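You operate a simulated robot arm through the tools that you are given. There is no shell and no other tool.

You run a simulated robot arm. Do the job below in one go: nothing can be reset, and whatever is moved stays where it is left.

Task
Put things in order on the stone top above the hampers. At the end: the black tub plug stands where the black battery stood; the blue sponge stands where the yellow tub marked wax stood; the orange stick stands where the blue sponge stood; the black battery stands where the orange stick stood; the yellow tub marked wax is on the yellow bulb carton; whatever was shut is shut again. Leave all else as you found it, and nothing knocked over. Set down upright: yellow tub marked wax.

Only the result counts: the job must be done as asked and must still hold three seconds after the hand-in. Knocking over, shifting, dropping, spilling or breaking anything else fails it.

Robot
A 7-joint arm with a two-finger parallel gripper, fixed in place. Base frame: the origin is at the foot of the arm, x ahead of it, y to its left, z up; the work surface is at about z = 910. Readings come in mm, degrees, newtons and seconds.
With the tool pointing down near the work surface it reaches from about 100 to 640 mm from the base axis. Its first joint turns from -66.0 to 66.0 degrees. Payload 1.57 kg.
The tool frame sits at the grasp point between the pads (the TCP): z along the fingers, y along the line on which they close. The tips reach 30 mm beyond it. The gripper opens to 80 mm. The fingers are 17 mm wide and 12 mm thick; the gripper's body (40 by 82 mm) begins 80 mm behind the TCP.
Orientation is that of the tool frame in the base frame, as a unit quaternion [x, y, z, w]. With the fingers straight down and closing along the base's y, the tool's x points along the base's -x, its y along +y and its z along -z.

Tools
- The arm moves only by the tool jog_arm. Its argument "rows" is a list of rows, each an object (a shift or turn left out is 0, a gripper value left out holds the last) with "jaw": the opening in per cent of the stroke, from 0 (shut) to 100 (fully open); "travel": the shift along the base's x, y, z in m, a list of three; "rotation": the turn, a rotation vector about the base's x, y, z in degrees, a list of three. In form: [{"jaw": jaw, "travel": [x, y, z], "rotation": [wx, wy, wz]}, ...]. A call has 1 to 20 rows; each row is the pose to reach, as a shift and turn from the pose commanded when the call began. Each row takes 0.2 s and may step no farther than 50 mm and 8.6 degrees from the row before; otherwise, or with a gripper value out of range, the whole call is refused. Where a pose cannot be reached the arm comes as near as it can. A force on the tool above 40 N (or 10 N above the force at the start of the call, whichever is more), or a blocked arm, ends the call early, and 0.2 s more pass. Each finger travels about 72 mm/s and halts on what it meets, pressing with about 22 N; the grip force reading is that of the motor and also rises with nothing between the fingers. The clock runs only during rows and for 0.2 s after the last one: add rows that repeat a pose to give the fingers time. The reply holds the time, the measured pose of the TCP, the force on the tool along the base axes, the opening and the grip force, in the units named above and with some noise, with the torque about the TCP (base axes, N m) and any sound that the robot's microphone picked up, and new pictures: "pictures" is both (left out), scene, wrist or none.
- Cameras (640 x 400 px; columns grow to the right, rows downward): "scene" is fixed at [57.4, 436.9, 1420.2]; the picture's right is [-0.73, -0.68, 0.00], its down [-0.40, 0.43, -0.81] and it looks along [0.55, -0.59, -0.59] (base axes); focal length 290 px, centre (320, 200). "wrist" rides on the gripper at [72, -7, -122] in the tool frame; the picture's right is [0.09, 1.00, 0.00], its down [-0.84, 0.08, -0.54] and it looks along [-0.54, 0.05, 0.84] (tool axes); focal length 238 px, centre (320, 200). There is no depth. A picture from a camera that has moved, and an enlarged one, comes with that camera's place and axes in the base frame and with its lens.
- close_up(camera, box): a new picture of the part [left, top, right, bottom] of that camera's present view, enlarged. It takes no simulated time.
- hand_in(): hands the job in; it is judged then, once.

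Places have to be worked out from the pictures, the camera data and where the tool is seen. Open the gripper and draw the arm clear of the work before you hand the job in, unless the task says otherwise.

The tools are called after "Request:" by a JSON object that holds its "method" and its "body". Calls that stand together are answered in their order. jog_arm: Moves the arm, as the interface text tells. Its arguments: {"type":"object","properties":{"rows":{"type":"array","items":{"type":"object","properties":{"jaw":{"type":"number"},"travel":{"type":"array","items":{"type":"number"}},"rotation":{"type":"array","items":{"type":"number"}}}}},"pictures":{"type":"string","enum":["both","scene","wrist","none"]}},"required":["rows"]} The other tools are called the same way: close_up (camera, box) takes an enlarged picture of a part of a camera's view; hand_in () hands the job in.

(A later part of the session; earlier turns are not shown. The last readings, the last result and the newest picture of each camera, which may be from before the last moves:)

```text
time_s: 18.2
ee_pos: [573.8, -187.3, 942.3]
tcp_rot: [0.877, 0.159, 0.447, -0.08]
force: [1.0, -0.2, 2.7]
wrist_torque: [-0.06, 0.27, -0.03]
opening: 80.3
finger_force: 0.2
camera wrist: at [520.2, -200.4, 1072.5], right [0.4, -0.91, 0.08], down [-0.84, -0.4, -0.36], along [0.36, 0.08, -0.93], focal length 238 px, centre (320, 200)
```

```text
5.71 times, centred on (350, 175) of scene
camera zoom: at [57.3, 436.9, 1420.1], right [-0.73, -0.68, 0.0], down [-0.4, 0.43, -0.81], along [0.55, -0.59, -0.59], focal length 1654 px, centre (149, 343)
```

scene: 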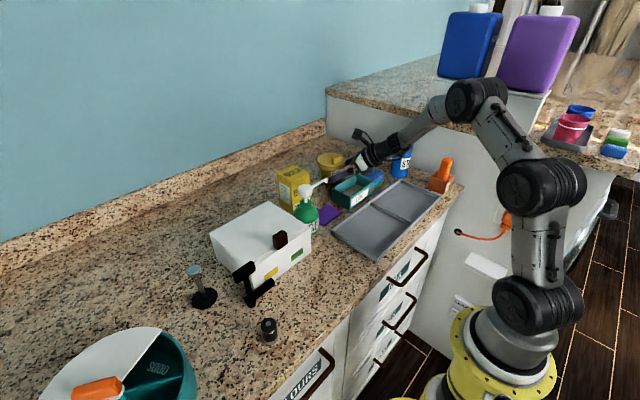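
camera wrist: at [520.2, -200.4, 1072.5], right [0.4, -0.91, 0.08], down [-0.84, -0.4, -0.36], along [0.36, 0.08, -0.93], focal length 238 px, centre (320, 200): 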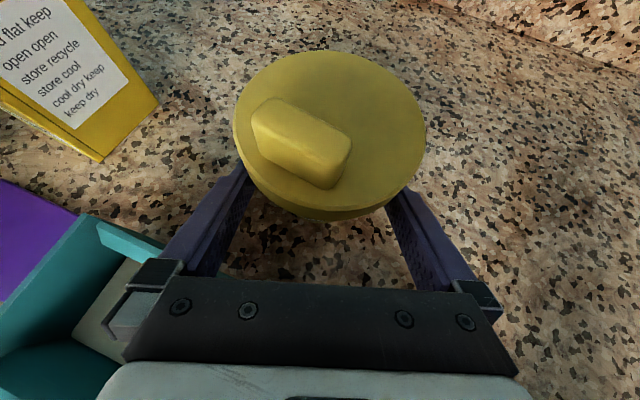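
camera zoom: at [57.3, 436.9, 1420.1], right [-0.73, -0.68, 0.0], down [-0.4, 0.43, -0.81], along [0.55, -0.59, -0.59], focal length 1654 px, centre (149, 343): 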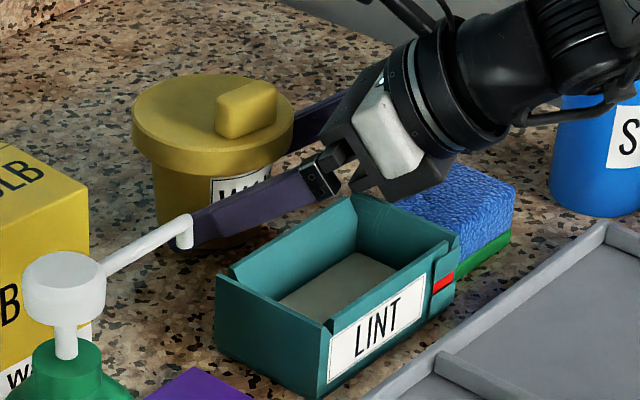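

The fingers straddle the body without a stop, but about 2.7 N upward near the hand's lower edge suggests a light touch on LINT's rim. I lift 2.5 mm and read the force again before closing.

Request:
{"method": "jog_arm", "body": {"rows": [{"travel": [0.0, 0.0, 0.0025]}, {"travel": [0.0, 0.0, 0.0025]}], "pictures": "none"}}

```text
time_s: 18.8
ee_pos: [574.1, -189.1, 944.4]
tcp_rot: [0.877, 0.158, 0.446, -0.079]
force: [0.5, 0.0, -0.6]
wrist_torque: [-0.01, 0.01, 0.05]
opening: 79.9
finger_force: 0.1
```

The contact is gone and the tub is laterally centred to within a millimetre. I close the jaw on the tub's body.

Request:
{"method": "jog_arm", "body": {"rows": [{"jaw": 90}, {"jaw": 80}, {"jaw": 70}, {"jaw": 60}, {"jaw": 60}, {"jaw": 60}], "pictures": "both"}}

Request:
{"method": "close_up", "body": {"camera": "wrist", "box": [200, 20, 440, 240]}}

Request:
{"method": "close_up", "body": {"camera": "scene", "box": [300, 140, 400, 210]}}

```text
time_s: 20.2
ee_pos: [573.8, -189.8, 944.0]
tcp_rot: [0.877, 0.16, 0.446, -0.081]
force: [0.3, -0.8, 0.7]
wrist_torque: [-0.09, -0.03, -0.04]
opening: 64.6
finger_force: 22.4
camera wrist: at [519.8, -201.2, 1074.5], right [0.4, -0.91, 0.08], down [-0.84, -0.4, -0.36], along [0.36, 0.08, -0.93], focal length 238 px, centre (320, 200)
```

scene: 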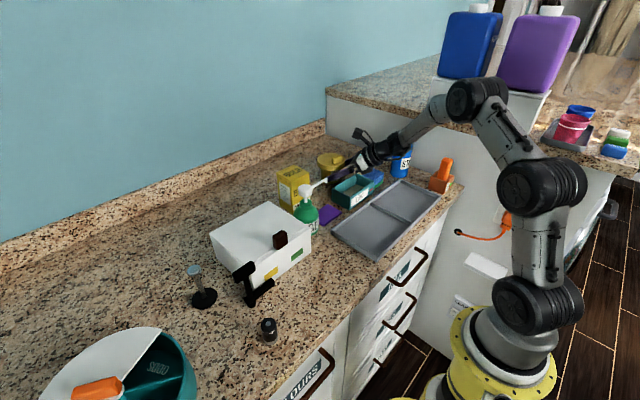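
wrist: 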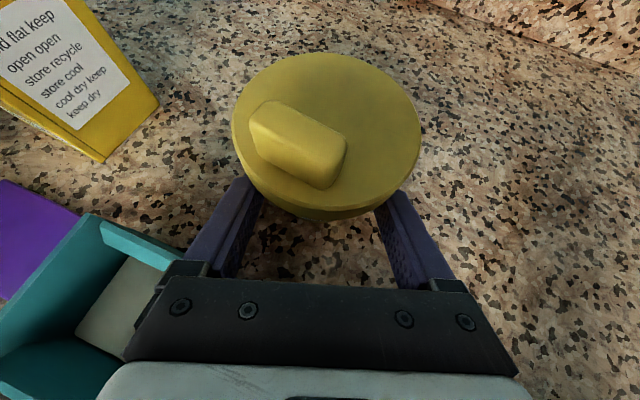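

```text
1.82 times, centred on (320, 130) of wrist
camera zoom: at [519.8, -201.2, 1074.5], right [0.4, -0.91, 0.08], down [-0.84, -0.4, -0.36], along [0.36, 0.08, -0.93], focal length 433 px, centre (320, 327)
```

zoom: 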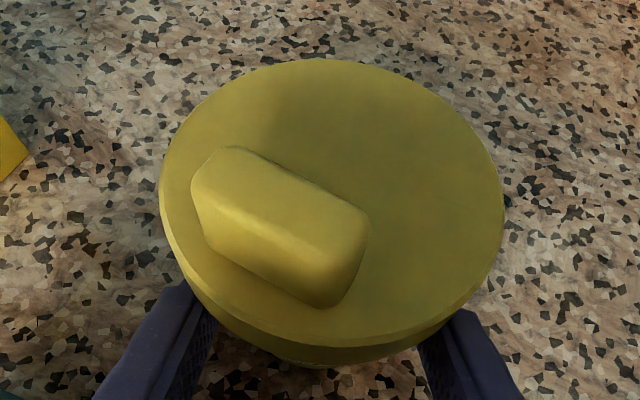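

```text
5.71 times, centred on (350, 175) of scene
camera zoom: at [57.4, 436.9, 1420.2], right [-0.73, -0.68, 0.0], down [-0.4, 0.43, -0.81], along [0.55, -0.59, -0.59], focal length 1654 px, centre (149, 343)
```

zoom: 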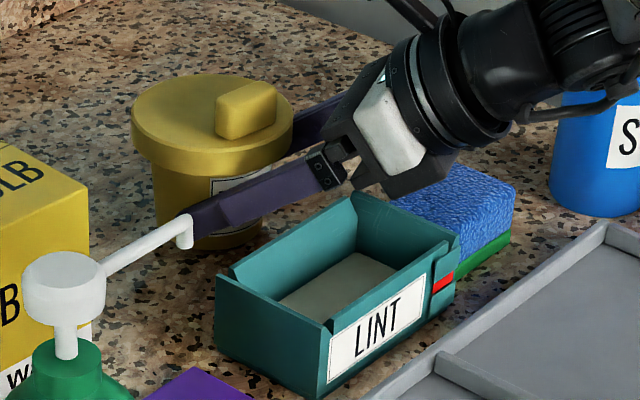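

It gripped at 64.6 mm with 22 N. I lift 15 mm and check that the whole tub comes up level with the fingers.

Request:
{"method": "jog_arm", "body": {"rows": [{"travel": [0, 0, 0.005]}, {"travel": [0, 0, 0.01]}, {"travel": [0, 0, 0.015]}, {"travel": [0, 0, 0.015]}], "pictures": "both"}}

Request:
{"method": "close_up", "body": {"camera": "scene", "box": [300, 140, 400, 210]}}

```text
time_s: 21.2
ee_pos: [573.3, -188.0, 959.7]
tcp_rot: [0.877, 0.159, 0.446, -0.081]
force: [1.0, 0.8, -0.1]
wrist_torque: [-0.02, -0.04, 0.03]
opening: 66.8
finger_force: 22.3
heard: snap
camera wrist: at [520.2, -201.5, 1089.6], right [0.4, -0.91, 0.08], down [-0.84, -0.4, -0.36], along [0.36, 0.08, -0.93], focal length 238 px, centre (320, 200)
```

scene: 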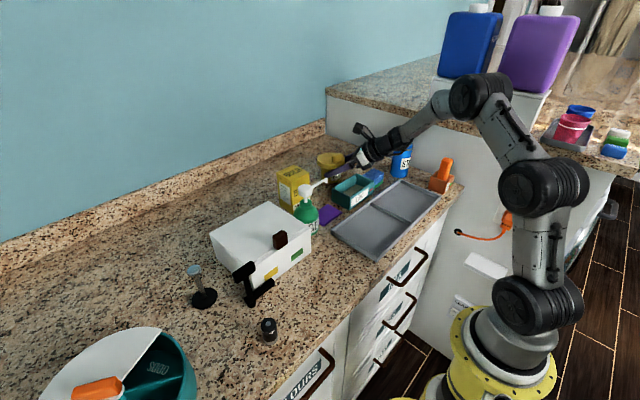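
wrist: 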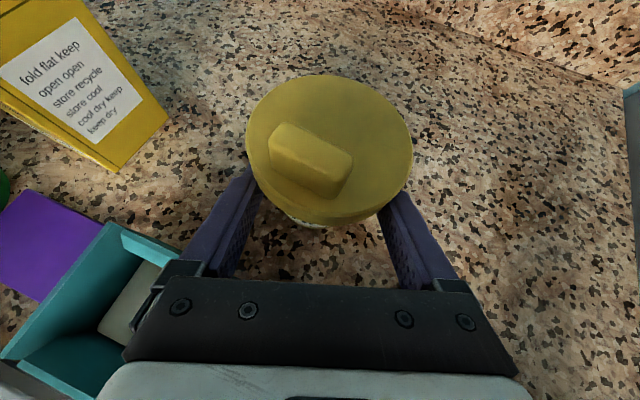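

```text
5.71 times, centred on (350, 175) of scene
camera zoom: at [57.4, 436.9, 1420.1], right [-0.73, -0.68, 0.0], down [-0.4, 0.43, -0.81], along [0.55, -0.59, -0.59], focal length 1654 px, centre (149, 343)
```

zoom: 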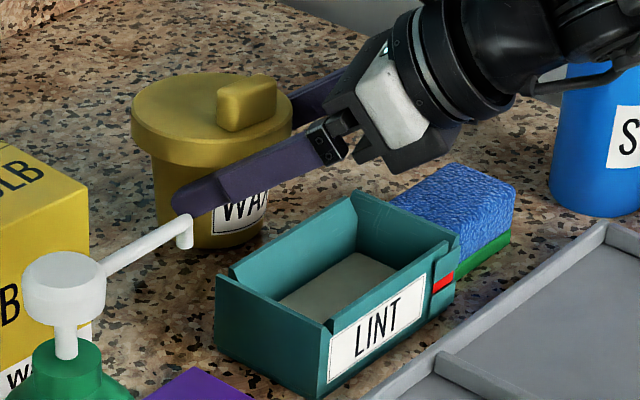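

A "snap" was heard, and the tub seems to have stayed on the counter while the fingers slid up. I look closely at the lid and body before doing anything else.

Request:
{"method": "close_up", "body": {"camera": "scene", "box": [310, 145, 365, 195]}}

Request:
{"method": "close_up", "body": {"camera": "wrist", "box": [230, 60, 430, 240]}}

```text
8.00 times, centred on (338, 170) of scene
camera zoom: at [57.4, 436.9, 1420.1], right [-0.73, -0.68, 0.0], down [-0.4, 0.43, -0.81], along [0.55, -0.59, -0.59], focal length 2316 px, centre (180, 440)
```

zoom: 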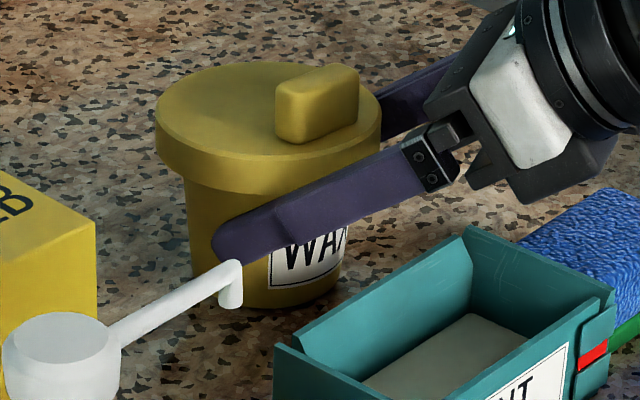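

```text
2.22 times, centred on (330, 150) of wrist
camera zoom: at [520.2, -201.5, 1089.6], right [0.4, -0.91, 0.08], down [-0.84, -0.4, -0.36], along [0.36, 0.08, -0.93], focal length 530 px, centre (298, 311)
```

zoom: 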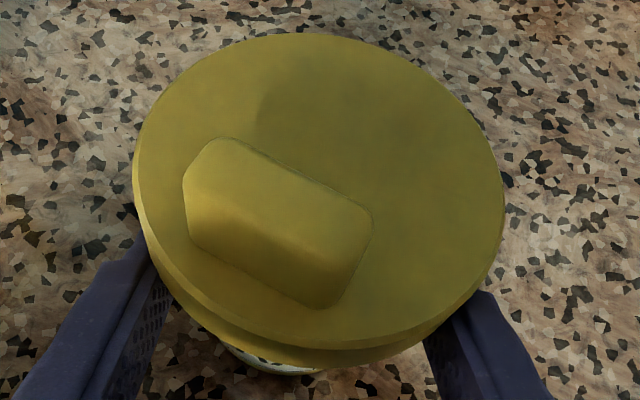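

The lid's near side (the tab side) has risen a few millimetres while its far edge stayed put. So the lid is hinged at the far side with a snap catch, and the grip slid up the body and popped it. I open the jaw, lower back to the previous height and inspect.

Request:
{"method": "jog_arm", "body": {"rows": [{"jaw": 80}, {"jaw": 100}, {"jaw": 100}, {"jaw": 100, "travel": [0, 0, -0.005]}, {"jaw": 100, "travel": [0, 0, -0.01]}, {"jaw": 100, "travel": [0, 0, -0.015]}, {"jaw": 100, "travel": [0, 0, -0.015]}], "pictures": "both"}}

Request:
{"method": "close_up", "body": {"camera": "scene", "box": [310, 145, 365, 195]}}

Request:
{"method": "close_up", "body": {"camera": "wrist", "box": [230, 60, 430, 240]}}

```text
time_s: 22.8
ee_pos: [572.5, -189.5, 944.0]
tcp_rot: [0.877, 0.158, 0.446, -0.08]
force: [-0.3, -0.1, 0.5]
wrist_torque: [0.01, 0.02, 0.02]
opening: 80.0
finger_force: 0.0
heard: snap
camera wrist: at [519.8, -202.0, 1073.8], right [0.4, -0.91, 0.08], down [-0.84, -0.4, -0.36], along [0.36, 0.08, -0.93], focal length 238 px, centre (320, 200)
```

scene: 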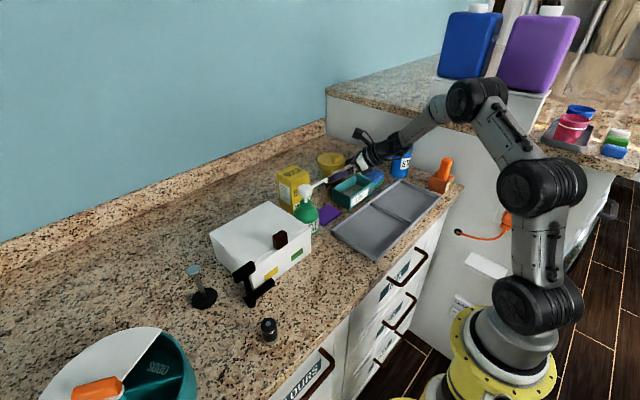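
wrist: 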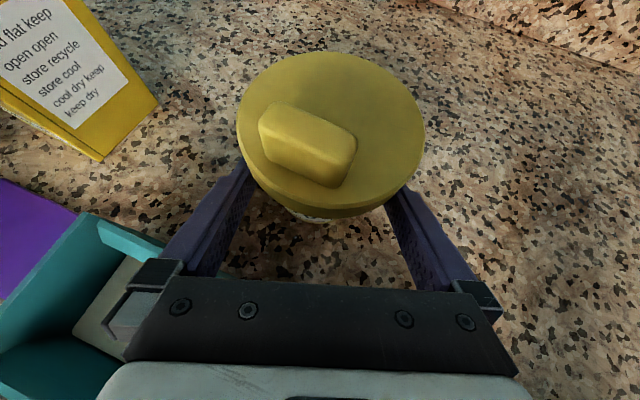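

```text
8.00 times, centred on (338, 170) of scene
camera zoom: at [57.4, 436.9, 1420.2], right [-0.73, -0.68, 0.0], down [-0.4, 0.43, -0.81], along [0.55, -0.59, -0.59], focal length 2316 px, centre (180, 440)
```

zoom: 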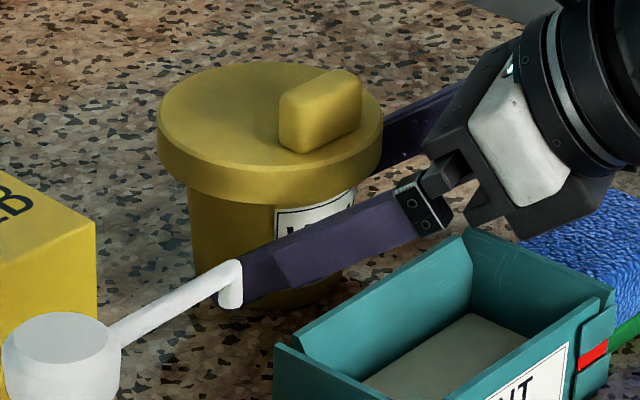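

```text
2.22 times, centred on (330, 150) of wrist
camera zoom: at [519.8, -202.0, 1073.8], right [0.4, -0.91, 0.08], down [-0.84, -0.4, -0.36], along [0.36, 0.08, -0.93], focal length 530 px, centre (298, 311)
```

zoom: 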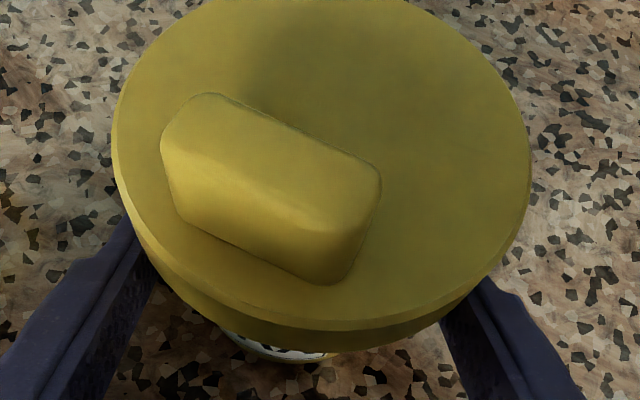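

A second snap came as the lid dropped back, and it looks shut as before. I regrip and lift only 2 mm, reading the force, to learn whether the grip carries the tub's weight.

Request:
{"method": "jog_arm", "body": {"rows": [{"jaw": 80, "travel": [0, 0, -0.002]}, {"jaw": 60, "travel": [0, 0, -0.002]}, {"jaw": 40, "travel": [0, 0, -0.002]}, {"jaw": 40, "travel": [0, 0, -0.002]}, {"jaw": 40, "travel": [0, 0, -0.002]}], "pictures": "none"}}

Request:
{"method": "jog_arm", "body": {"rows": [{"travel": [0, 0, 0.001]}, {"travel": [0, 0, 0.002]}, {"travel": [0, 0, 0.003]}, {"travel": [0, 0, 0.003]}], "pictures": "scene"}}

Request:
{"method": "close_up", "body": {"camera": "scene", "box": [310, 145, 365, 195]}}

```text
time_s: 24.0
ee_pos: [572.3, -189.0, 942.0]
tcp_rot: [0.877, 0.159, 0.447, -0.08]
force: [-1.2, 1.3, 3.3]
wrist_torque: [0.01, -0.03, -0.02]
opening: 63.5
finger_force: 21.9
```

```text
time_s: 25.0
ee_pos: [572.1, -190.8, 943.4]
tcp_rot: [0.877, 0.159, 0.446, -0.08]
force: [0.9, 0.4, 0.4]
wrist_torque: [-0.02, 0.03, -0.01]
opening: 63.6
finger_force: 22.1
```

scene: 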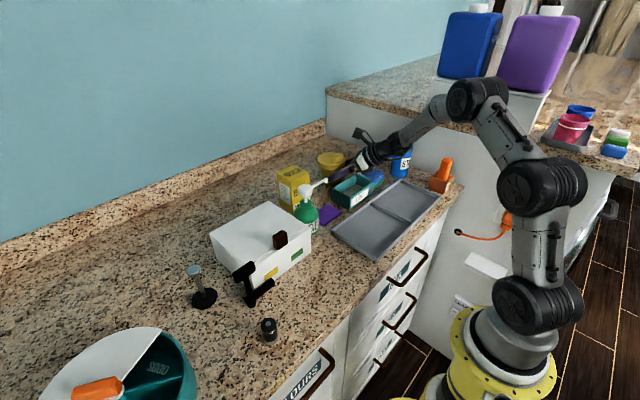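

```text
8.00 times, centred on (338, 170) of scene
camera zoom: at [57.4, 436.9, 1420.2], right [-0.73, -0.68, 0.0], down [-0.4, 0.43, -0.81], along [0.55, -0.59, -0.59], focal length 2316 px, centre (180, 440)
```

zoom: 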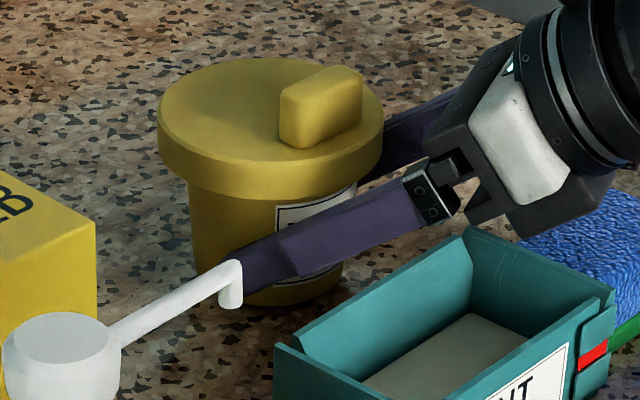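

The tub appears to have risen with the fingers this time. I zoom further to confirm the bottom is clear of the counter and the lid is still seated.

Request:
{"method": "close_up", "body": {"camera": "scene", "box": [322, 148, 352, 188]}}

Request:
{"method": "close_up", "body": {"camera": "wrist", "box": [230, 60, 430, 240]}}

```text
10.00 times, centred on (337, 168) of scene
camera zoom: at [57.4, 436.9, 1420.2], right [-0.73, -0.68, 0.0], down [-0.4, 0.43, -0.81], along [0.55, -0.59, -0.59], focal length 2895 px, centre (150, 520)
```

zoom: 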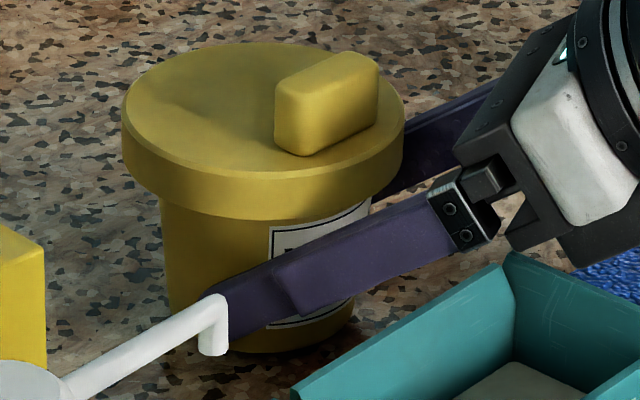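

```text
2.22 times, centred on (330, 150) of wrist
camera zoom: at [519.6, -201.9, 1074.7], right [0.4, -0.91, 0.07], down [-0.85, -0.4, -0.36], along [0.36, 0.08, -0.93], focal length 530 px, centre (298, 311)
```

zoom: 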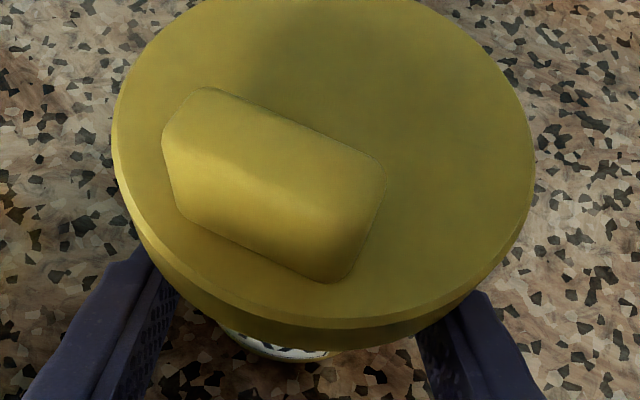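

The lid is seated and the tub has risen about 2.5 mm with the opening steady at 63.6 mm. I lift another 5 mm slowly, watching the opening and listening for snaps.

Request:
{"method": "jog_arm", "body": {"rows": [{"travel": [0, 0, 0.001]}, {"travel": [0, 0, 0.002]}, {"travel": [0, 0, 0.003]}, {"travel": [0, 0, 0.004]}, {"travel": [0, 0, 0.005]}, {"travel": [0, 0, 0.005]}], "pictures": "scene"}}

Request:
{"method": "close_up", "body": {"camera": "scene", "box": [322, 148, 352, 188]}}

```text
time_s: 26.4
ee_pos: [573.7, -189.5, 949.3]
tcp_rot: [0.877, 0.158, 0.446, -0.08]
force: [-0.7, 0.0, -2.4]
wrist_torque: [0.02, 0.07, 0.01]
opening: 63.4
finger_force: 22.5
```

scene: 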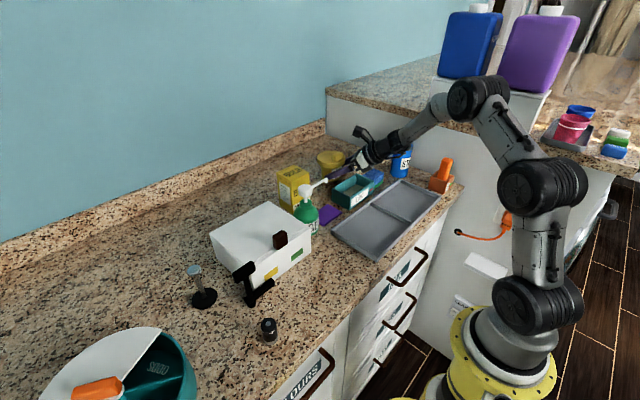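

```text
10.00 times, centred on (337, 168) of scene
camera zoom: at [57.4, 436.9, 1420.2], right [-0.73, -0.68, 0.0], down [-0.4, 0.43, -0.81], along [0.55, -0.59, -0.59], focal length 2895 px, centre (150, 520)
```

zoom: 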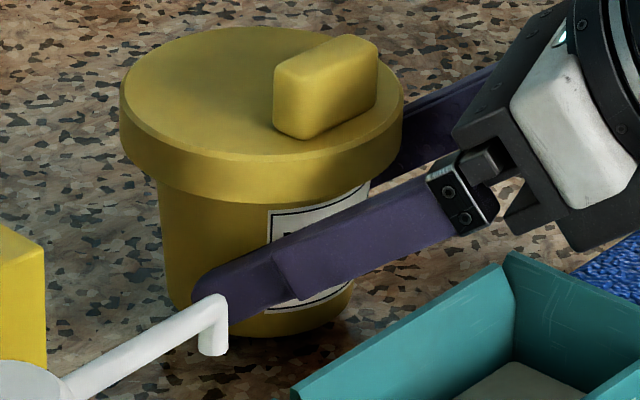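

The whole tub is up by about 8 mm with the lid seated and the opening steady. I raise it straight up to a safe height above the pump and carton.

Request:
{"method": "jog_arm", "body": {"rows": [{"travel": [0, 0, 0.01]}, {"travel": [0, 0, 0.025]}, {"travel": [0, 0, 0.045]}, {"travel": [0, 0, 0.065]}, {"travel": [0, 0, 0.085]}, {"travel": [0, 0, 0.105]}, {"travel": [0, 0, 0.125]}, {"travel": [0, 0, 0.145]}, {"travel": [0, 0, 0.165]}, {"travel": [0, 0, 0.175]}, {"travel": [0, 0, 0.175]}], "pictures": "both"}}

Request:
{"method": "close_up", "body": {"camera": "scene", "box": [250, 100, 410, 220]}}

Request:
{"method": "close_up", "body": {"camera": "wrist", "box": [60, 20, 260, 180]}}

```text
time_s: 28.8
ee_pos: [572.7, -189.6, 1124.0]
tcp_rot: [0.877, 0.159, 0.447, -0.081]
force: [0.0, 0.0, -2.2]
wrist_torque: [-0.02, 0.07, 0.01]
opening: 63.3
finger_force: 22.3
camera wrist: at [519.8, -202.0, 1254.7], right [0.4, -0.91, 0.08], down [-0.84, -0.4, -0.36], along [0.36, 0.08, -0.93], focal length 238 px, centre (320, 200)
```

scene: 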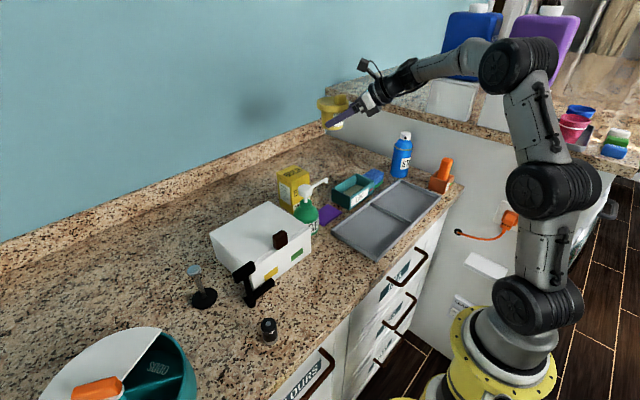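
wrist: 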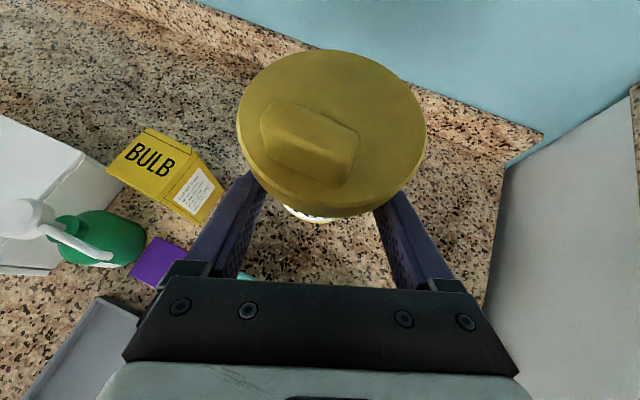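

```text
3.33 times, centred on (330, 160) of scene
camera zoom: at [57.4, 436.9, 1420.2], right [-0.73, -0.68, 0.0], down [-0.4, 0.43, -0.81], along [0.55, -0.59, -0.59], focal length 965 px, centre (287, 333)
```

zoom: 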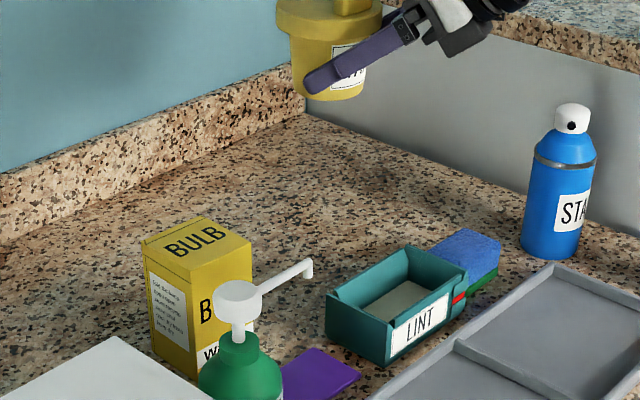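

```text
2.50 times, centred on (160, 100) of wrist
camera zoom: at [519.8, -202.0, 1254.7], right [0.4, -0.91, 0.08], down [-0.84, -0.4, -0.36], along [0.36, 0.08, -0.93], focal length 596 px, centre (720, 450)
```

zoom: 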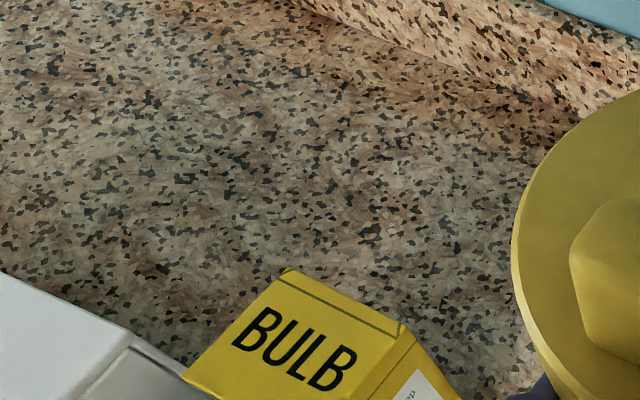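

The tub is held level and clear. I measure the carton top from this viewpoint to set the placement target.

Request:
{"method": "close_up", "body": {"camera": "wrist", "box": [80, 110, 240, 230]}}

Request:
{"method": "close_up", "body": {"camera": "scene", "box": [270, 155, 340, 215]}}

```text
3.33 times, centred on (160, 170) of wrist
camera zoom: at [519.8, -202.0, 1254.7], right [0.4, -0.91, 0.08], down [-0.84, -0.4, -0.36], along [0.36, 0.08, -0.93], focal length 794 px, centre (853, 300)
```

zoom: 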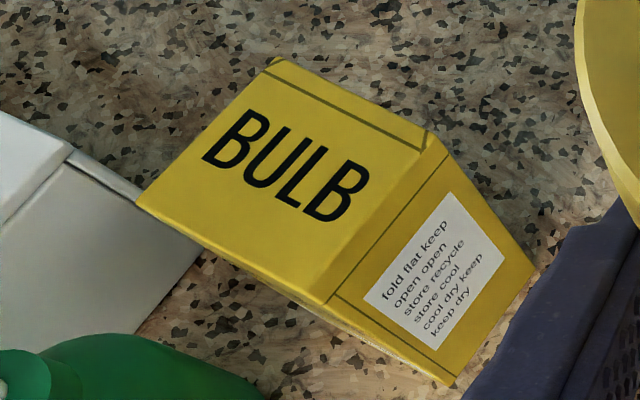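

```text
6.67 times, centred on (305, 185) of scene
camera zoom: at [57.4, 436.9, 1420.2], right [-0.73, -0.68, 0.0], down [-0.4, 0.43, -0.81], along [0.55, -0.59, -0.59], focal length 1930 px, centre (420, 300)
```

zoom: 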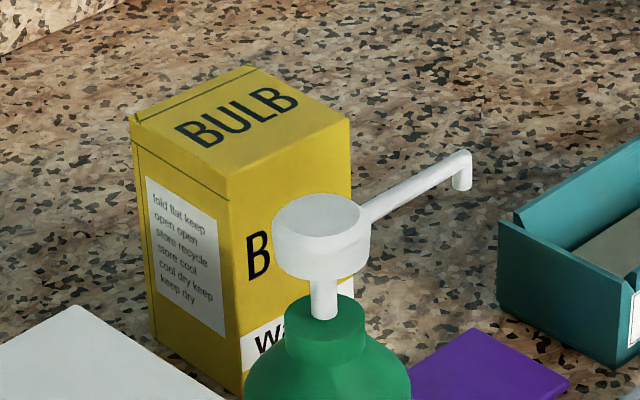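

The carton top centre is near (571, -5, 1021). I carry the tub across at height, turning the tool 20° so the hand stays clear of the pump nozzle when lowering.

Request:
{"method": "jog_arm", "body": {"rows": [{"travel": [-0.002, 0.0215, 0], "rotation": [0, 0, 2.44]}, {"travel": [-0.0042, 0.043, 0], "rotation": [0, 0, 4.89]}, {"travel": [-0.0063, 0.0645, 0], "rotation": [0, 0, 7.33]}, {"travel": [-0.0084, 0.086, 0], "rotation": [0, 0, 9.78]}, {"travel": [-0.0104, 0.1075, 0], "rotation": [0, 0, 12.2]}, {"travel": [-0.0125, 0.129, 0], "rotation": [0, 0, 14.66]}, {"travel": [-0.0146, 0.1506, 0], "rotation": [0, 0, 17.1]}, {"travel": [-0.0167, 0.1721, 0], "rotation": [0, 0, 19.55]}, {"travel": [-0.0167, 0.1721, 0], "rotation": [0, 0, 19.55]}, {"travel": [-0.0167, 0.1721, 0], "rotation": [0, 0, 19.55]}], "pictures": "both"}}

Request:
{"method": "close_up", "body": {"camera": "scene", "box": [250, 100, 390, 220]}}

Request:
{"method": "close_up", "body": {"camera": "wrist", "box": [180, 20, 460, 260]}}

```text
time_s: 31.0
ee_pos: [556.8, -17.3, 1125.1]
tcp_rot: [0.837, 0.306, 0.426, -0.155]
force: [0.3, -0.3, -2.6]
wrist_torque: [-0.01, 0.03, -0.02]
opening: 63.0
finger_force: 21.9
camera wrist: at [510.9, -47.1, 1255.6], right [0.68, -0.73, 0.08], down [-0.66, -0.66, -0.36], along [0.31, 0.19, -0.93], focal length 238 px, centre (320, 200)
```

scene: 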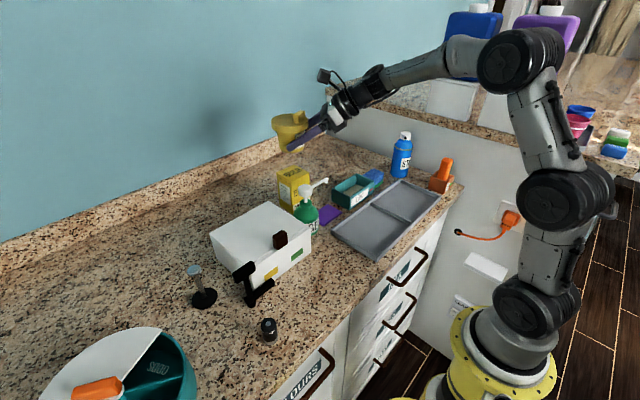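
wrist: 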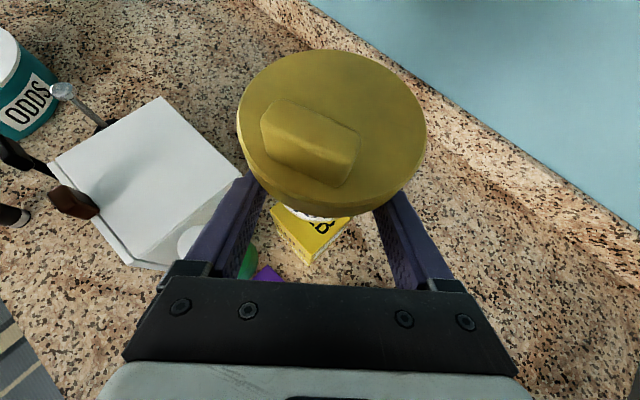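

```text
3.33 times, centred on (320, 160) of scene
camera zoom: at [57.4, 436.9, 1420.2], right [-0.73, -0.68, 0.0], down [-0.4, 0.43, -0.81], along [0.55, -0.59, -0.59], focal length 965 px, centre (320, 333)
```

zoom: 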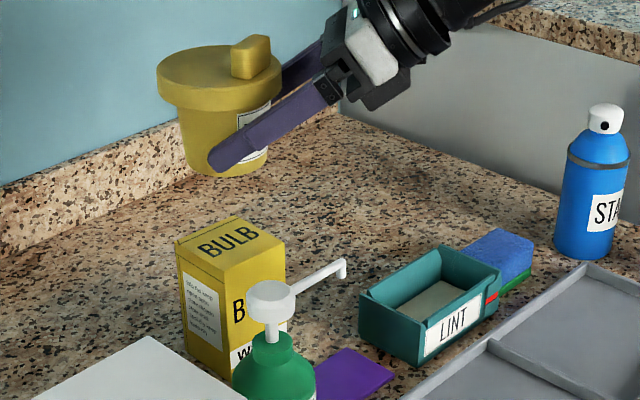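

```text
1.67 times, centred on (320, 140) of wrist
camera zoom: at [510.9, -47.1, 1255.6], right [0.68, -0.73, 0.08], down [-0.66, -0.66, -0.36], along [0.31, 0.19, -0.93], focal length 397 px, centre (320, 300)
```

zoom: 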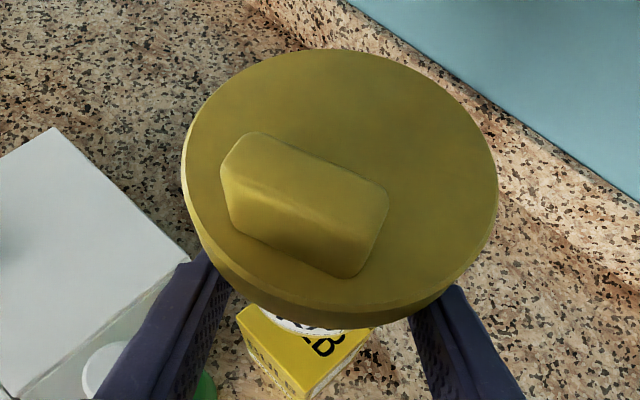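

The tub is upright and lines up over the carton to within about 4 mm in the scene view. I nudge it 3 mm in x and lower to about 10 mm above the carton top.

Request:
{"method": "jog_arm", "body": {"rows": [{"travel": [0.003, 0, -0.012]}, {"travel": [0.003, 0, -0.025]}, {"travel": [0.003, 0, -0.038]}, {"travel": [0.003, 0, -0.05]}, {"travel": [0.003, 0, -0.06]}, {"travel": [0.003, 0, -0.06]}, {"travel": [0.003, 0, -0.06]}], "pictures": "both"}}

Request:
{"method": "close_up", "body": {"camera": "scene", "box": [260, 130, 350, 220]}}

Request:
{"method": "close_up", "body": {"camera": "wrist", "box": [220, 60, 420, 280]}}

```text
time_s: 32.6
ee_pos: [560.1, -18.1, 1065.6]
tcp_rot: [0.838, 0.305, 0.426, -0.154]
force: [-0.2, 0.6, -2.4]
wrist_torque: [-0.04, 0.03, -0.02]
opening: 63.4
finger_force: 21.4
camera wrist: at [514.6, -46.7, 1195.4], right [0.68, -0.73, 0.08], down [-0.66, -0.66, -0.36], along [0.31, 0.19, -0.93], focal length 238 px, centre (320, 200)
```

scene: 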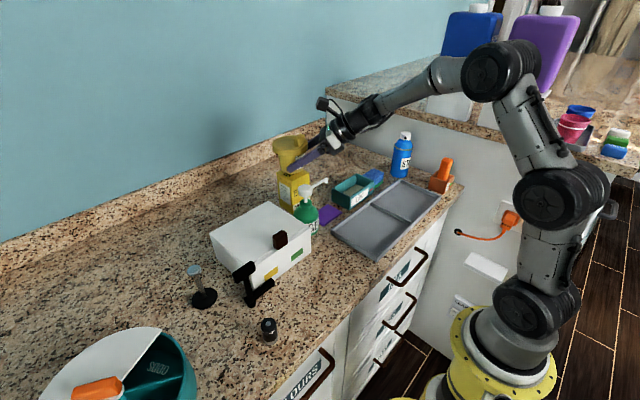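
wrist: 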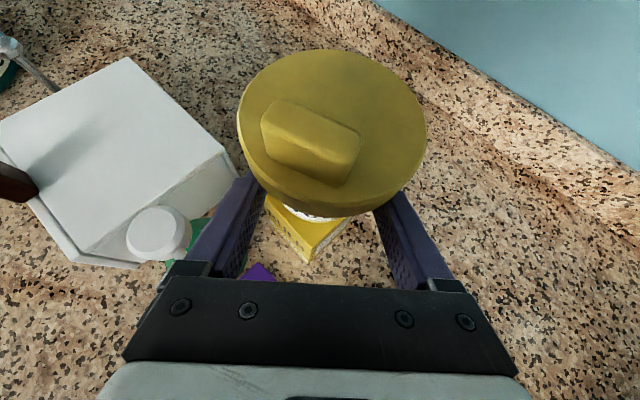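

```text
4.44 times, centred on (305, 175) of scene
camera zoom: at [57.4, 436.9, 1420.2], right [-0.73, -0.68, 0.0], down [-0.4, 0.43, -0.81], along [0.55, -0.59, -0.59], focal length 1287 px, centre (387, 311)
```

zoom: 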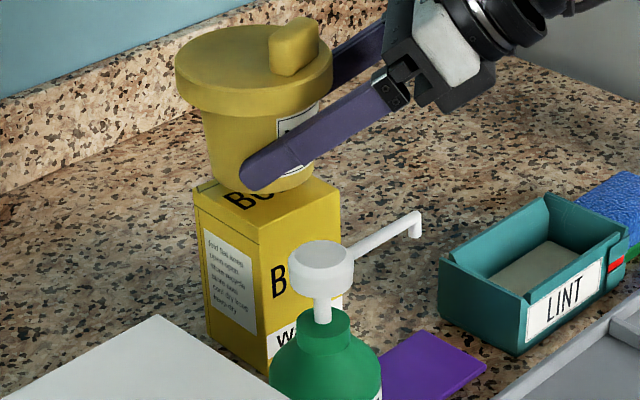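

```text
1.82 times, centred on (320, 170) of wrist
camera zoom: at [514.6, -46.7, 1195.4], right [0.68, -0.73, 0.08], down [-0.66, -0.66, -0.36], along [0.31, 0.19, -0.93], focal length 433 px, centre (320, 254)
```

zoom: 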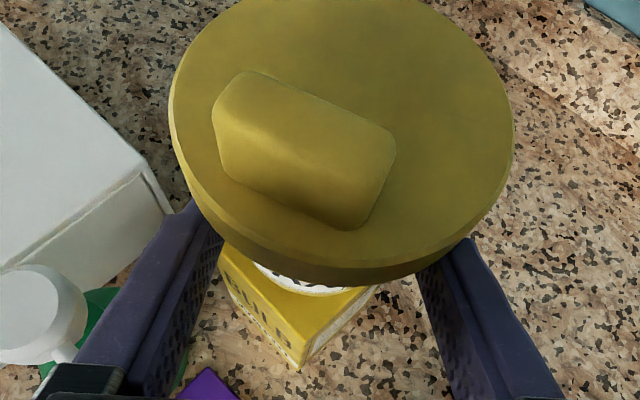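

I check the tub's footprint against the visible carton corner with a tighter view before lowering the last bit.

Request:
{"method": "close_up", "body": {"camera": "wrist", "box": [255, 170, 385, 270]}}

Request:
{"method": "close_up", "body": {"camera": "scene", "box": [280, 150, 325, 195]}}

```text
4.00 times, centred on (320, 220) of wrist
camera zoom: at [514.6, -46.7, 1195.4], right [0.68, -0.73, 0.08], down [-0.66, -0.66, -0.36], along [0.31, 0.19, -0.93], focal length 953 px, centre (320, 120)
```

zoom: 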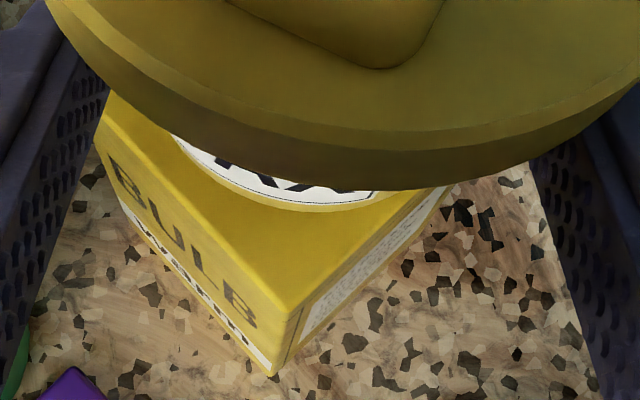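

```text
8.89 times, centred on (302, 172) of scene
camera zoom: at [57.4, 436.9, 1420.2], right [-0.73, -0.68, 0.0], down [-0.4, 0.43, -0.81], along [0.55, -0.59, -0.59], focal length 2574 px, centre (476, 444)
```

zoom: 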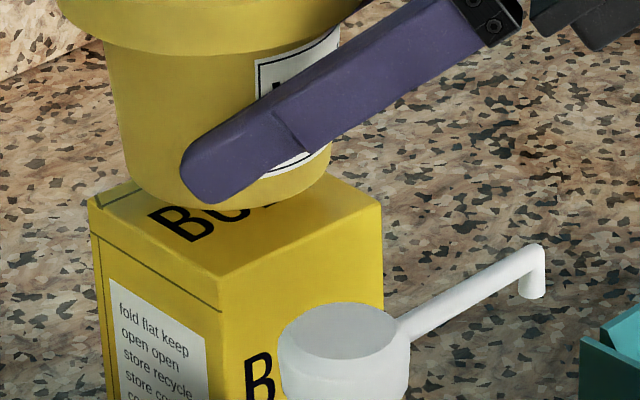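

The tub's base sits over the carton top to within about 2–3 mm. I shift -2 mm in x and lower in small steps, reading the force for contact.

Request:
{"method": "jog_arm", "body": {"rows": [{"travel": [-0.002, 0, -0.003]}, {"travel": [-0.002, 0, -0.006]}, {"travel": [-0.002, 0, -0.008]}, {"travel": [-0.002, 0, -0.008]}], "pictures": "none"}}

Request:
{"method": "jog_arm", "body": {"rows": [{"travel": [0, 0, -0.0015]}, {"travel": [0, 0, -0.0015]}], "pictures": "scene"}}

Request:
{"method": "close_up", "body": {"camera": "scene", "box": [280, 150, 325, 195]}}

```text
time_s: 33.6
ee_pos: [557.3, -17.4, 1057.6]
tcp_rot: [0.838, 0.305, 0.425, -0.154]
force: [0.3, -0.3, -2.0]
wrist_torque: [-0.02, 0.05, -0.02]
opening: 63.2
finger_force: 21.8
```

```text
time_s: 34.2
ee_pos: [557.6, -17.3, 1054.5]
tcp_rot: [0.838, 0.305, 0.426, -0.155]
force: [-0.3, 0.1, -1.9]
wrist_torque: [-0.01, 0.0, 0.01]
opening: 63.1
finger_force: 21.9
```

scene: 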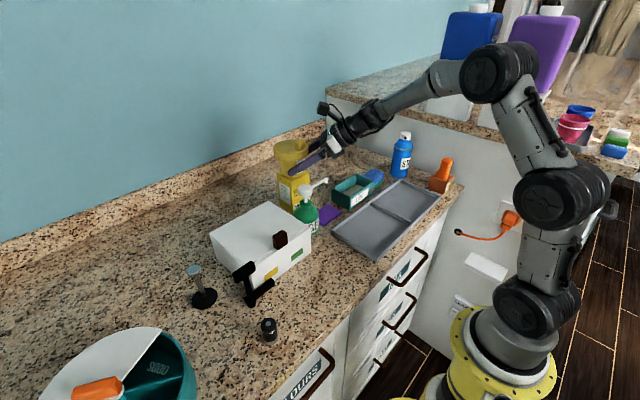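

```text
8.89 times, centred on (302, 172) of scene
camera zoom: at [57.4, 436.9, 1420.2], right [-0.73, -0.68, 0.0], down [-0.4, 0.43, -0.81], along [0.55, -0.59, -0.59], focal length 2574 px, centre (476, 444)
```

zoom: 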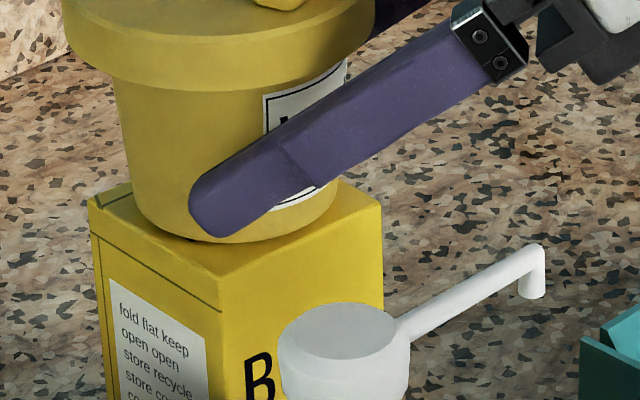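

No contact yet, since the weight is still on the fingers. I continue in 1 mm steps.

Request:
{"method": "jog_arm", "body": {"rows": [{"travel": [0, 0, -0.001]}, {"travel": [0, 0, -0.001]}], "pictures": "none"}}

Request:
{"method": "jog_arm", "body": {"rows": [{"travel": [0, 0, -0.001]}, {"travel": [0, 0, -0.001]}], "pictures": "none"}}

Request:
{"method": "jog_arm", "body": {"rows": [{"travel": [0, 0, -0.001]}, {"travel": [0, 0, -0.001]}], "pictures": "scene"}}

Request:
{"method": "close_up", "body": {"camera": "scene", "box": [280, 150, 325, 195]}}

```text
time_s: 34.8
ee_pos: [557.9, -17.5, 1054.9]
tcp_rot: [0.837, 0.305, 0.427, -0.155]
force: [0.3, 0.0, 0.0]
wrist_torque: [-0.07, 0.01, -0.01]
opening: 63.2
finger_force: 21.9
```

```text
time_s: 35.4
ee_pos: [557.4, -16.6, 1054.3]
tcp_rot: [0.837, 0.305, 0.427, -0.154]
force: [1.8, -0.8, 3.6]
wrist_torque: [-0.1, -0.21, 0.03]
opening: 63.0
finger_force: 21.7
```

```text
time_s: 36.0
ee_pos: [556.9, -18.3, 1055.1]
tcp_rot: [0.837, 0.304, 0.428, -0.153]
force: [0.2, 0.6, 9.7]
wrist_torque: [-0.17, -0.27, -0.03]
opening: 63.5
finger_force: 22.4
```

scene: 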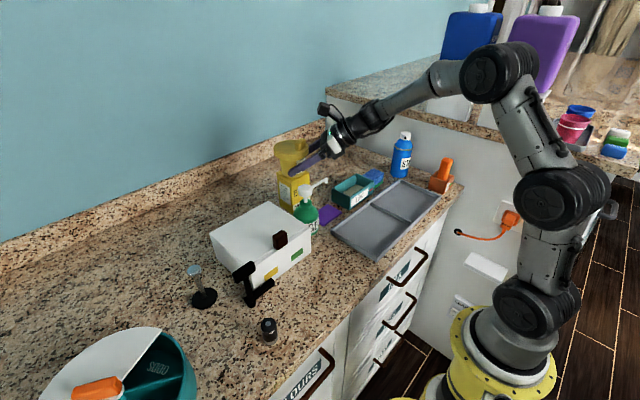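

```text
8.89 times, centred on (302, 172) of scene
camera zoom: at [57.2, 436.9, 1420.2], right [-0.73, -0.68, 0.0], down [-0.4, 0.43, -0.81], along [0.55, -0.59, -0.59], focal length 2574 px, centre (476, 444)
```

zoom: 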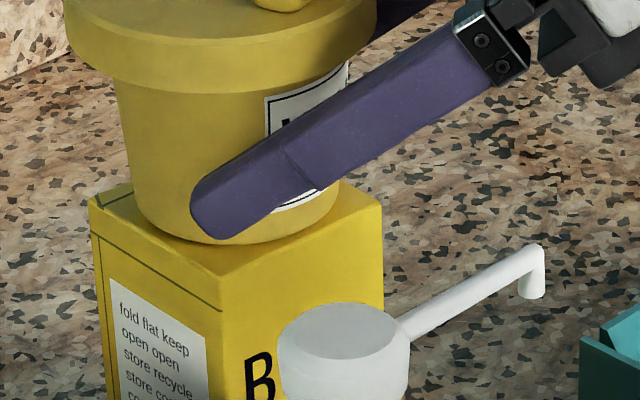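

Contact is made, with about 10 N pressing. I relieve the pressure by 1.5 mm and then open the jaw slowly.

Request:
{"method": "jog_arm", "body": {"rows": [{"travel": [0, 0, 0.0015]}, {"travel": [0, 0, 0.0015]}], "pictures": "none"}}

Request:
{"method": "jog_arm", "body": {"rows": [{"jaw": 78}, {"jaw": 80}, {"jaw": 85}, {"jaw": 90}, {"jaw": 100}, {"jaw": 100}], "pictures": "both"}}

Request:
{"method": "close_up", "body": {"camera": "scene", "box": [270, 135, 340, 205]}}

Request:
{"method": "close_up", "body": {"camera": "wrist", "box": [200, 40, 440, 280]}}

```text
time_s: 36.6
ee_pos: [557.9, -17.7, 1054.7]
tcp_rot: [0.837, 0.305, 0.427, -0.154]
force: [1.2, 0.5, 10.0]
wrist_torque: [-0.06, -0.36, 0.0]
opening: 62.9
finger_force: 22.5
```

```text
time_s: 38.0
ee_pos: [557.4, -15.3, 1054.3]
tcp_rot: [0.837, 0.306, 0.426, -0.156]
force: [0.4, -0.5, -0.5]
wrist_torque: [0.0, 0.02, -0.01]
opening: 80.0
finger_force: 0.1
camera wrist: at [511.6, -47.0, 1184.0], right [0.68, -0.73, 0.08], down [-0.66, -0.66, -0.36], along [0.31, 0.19, -0.93], focal length 238 px, centre (320, 200)
```

scene: 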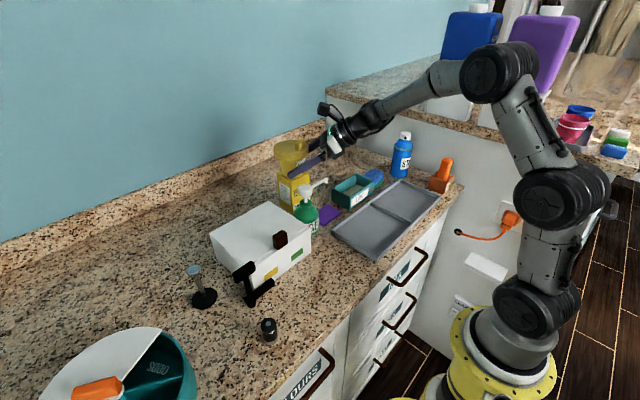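
wrist: 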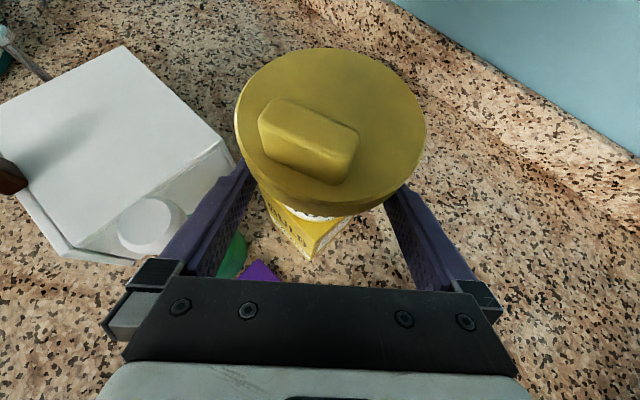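

```text
5.71 times, centred on (305, 170) of scene
camera zoom: at [57.4, 436.9, 1420.2], right [-0.73, -0.68, 0.0], down [-0.4, 0.43, -0.81], along [0.55, -0.59, -0.59], focal length 1654 px, centre (406, 371)
```

zoom: 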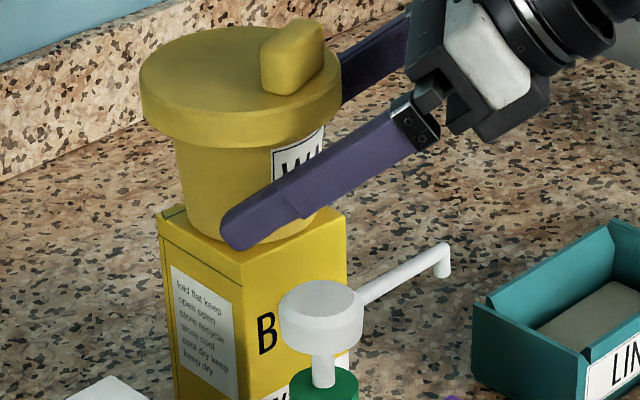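

```text
1.67 times, centred on (320, 160) of wrist
camera zoom: at [511.6, -47.0, 1184.0], right [0.68, -0.73, 0.08], down [-0.66, -0.66, -0.36], along [0.31, 0.19, -0.93], focal length 397 px, centre (320, 267)
```

zoom: 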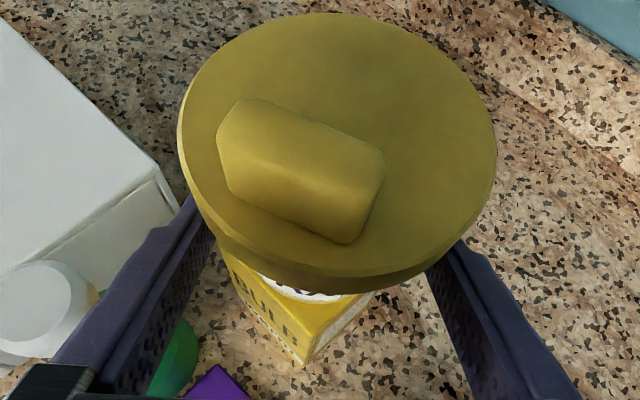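

The tub stands on the carton with its lid seated. I retreat straight back along the tool axis so the fingers slide out from under the lid.

Request:
{"method": "jog_arm", "body": {"rows": [{"travel": [-0.0093, -0.0078, 0.0089]}, {"travel": [-0.0186, -0.0155, 0.0177]}, {"travel": [-0.031, -0.0259, 0.0295]}, {"travel": [-0.0465, -0.0388, 0.0443]}, {"travel": [-0.062, -0.0518, 0.059]}, {"travel": [-0.0775, -0.0648, 0.0738]}, {"travel": [-0.093, -0.0777, 0.0886]}, {"travel": [-0.093, -0.0777, 0.0886]}], "pictures": "both"}}

Request:
{"method": "close_up", "body": {"camera": "scene", "box": [270, 135, 340, 205]}}

Request:
{"method": "close_up", "body": {"camera": "wrist", "box": [220, 40, 420, 200]}}

```text
time_s: 39.8
ee_pos: [462.8, -96.6, 1142.9]
tcp_rot: [0.838, 0.305, 0.426, -0.155]
force: [-0.3, 0.0, 0.1]
wrist_torque: [-0.03, 0.0, 0.01]
opening: 80.1
finger_force: 0.1
camera wrist: at [417.9, -125.4, 1273.4], right [0.68, -0.73, 0.07], down [-0.66, -0.66, -0.36], along [0.31, 0.19, -0.93], focal length 238 px, centre (320, 200)
```

scene: 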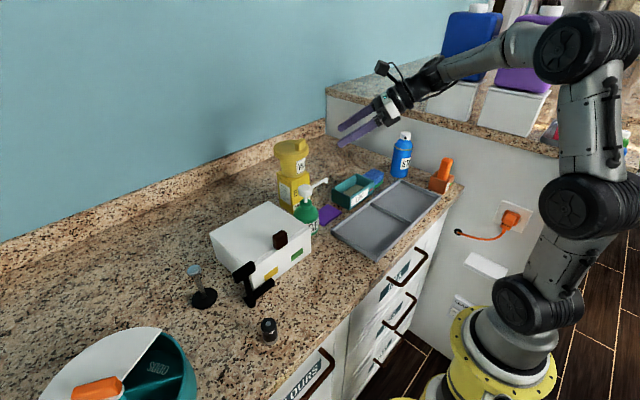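
wrist: 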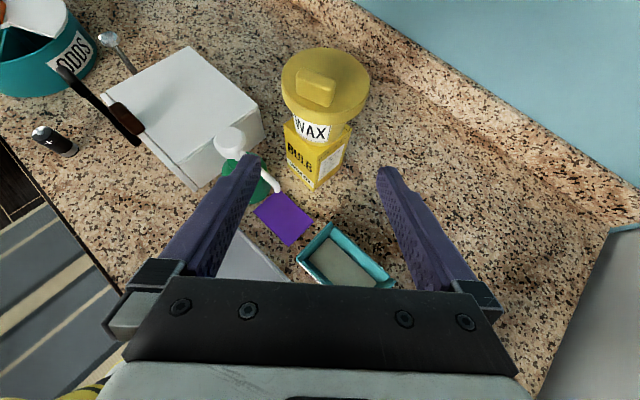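

```text
5.71 times, centred on (305, 170) of scene
camera zoom: at [57.4, 436.9, 1420.2], right [-0.73, -0.68, 0.0], down [-0.4, 0.43, -0.81], along [0.55, -0.59, -0.59], focal length 1654 px, centre (406, 371)
```

zoom: 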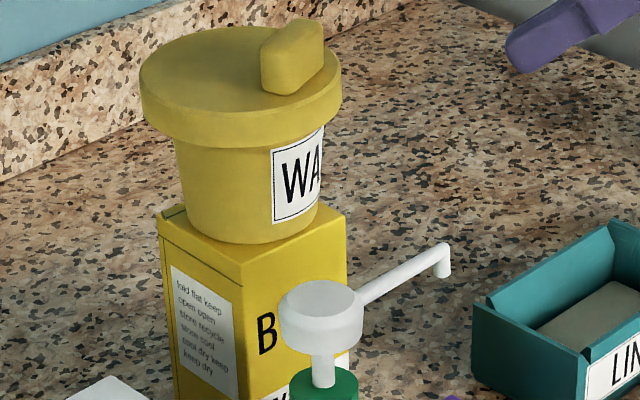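

```text
2.50 times, centred on (320, 120) of wrist
camera zoom: at [417.9, -125.4, 1273.4], right [0.68, -0.73, 0.07], down [-0.66, -0.66, -0.36], along [0.31, 0.19, -0.93], focal length 596 px, centre (320, 400)
```

zoom: 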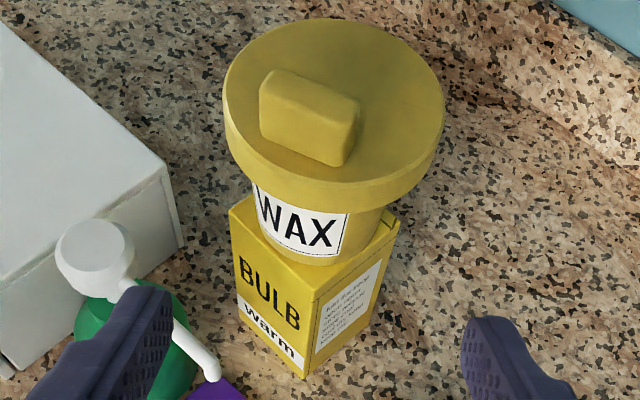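

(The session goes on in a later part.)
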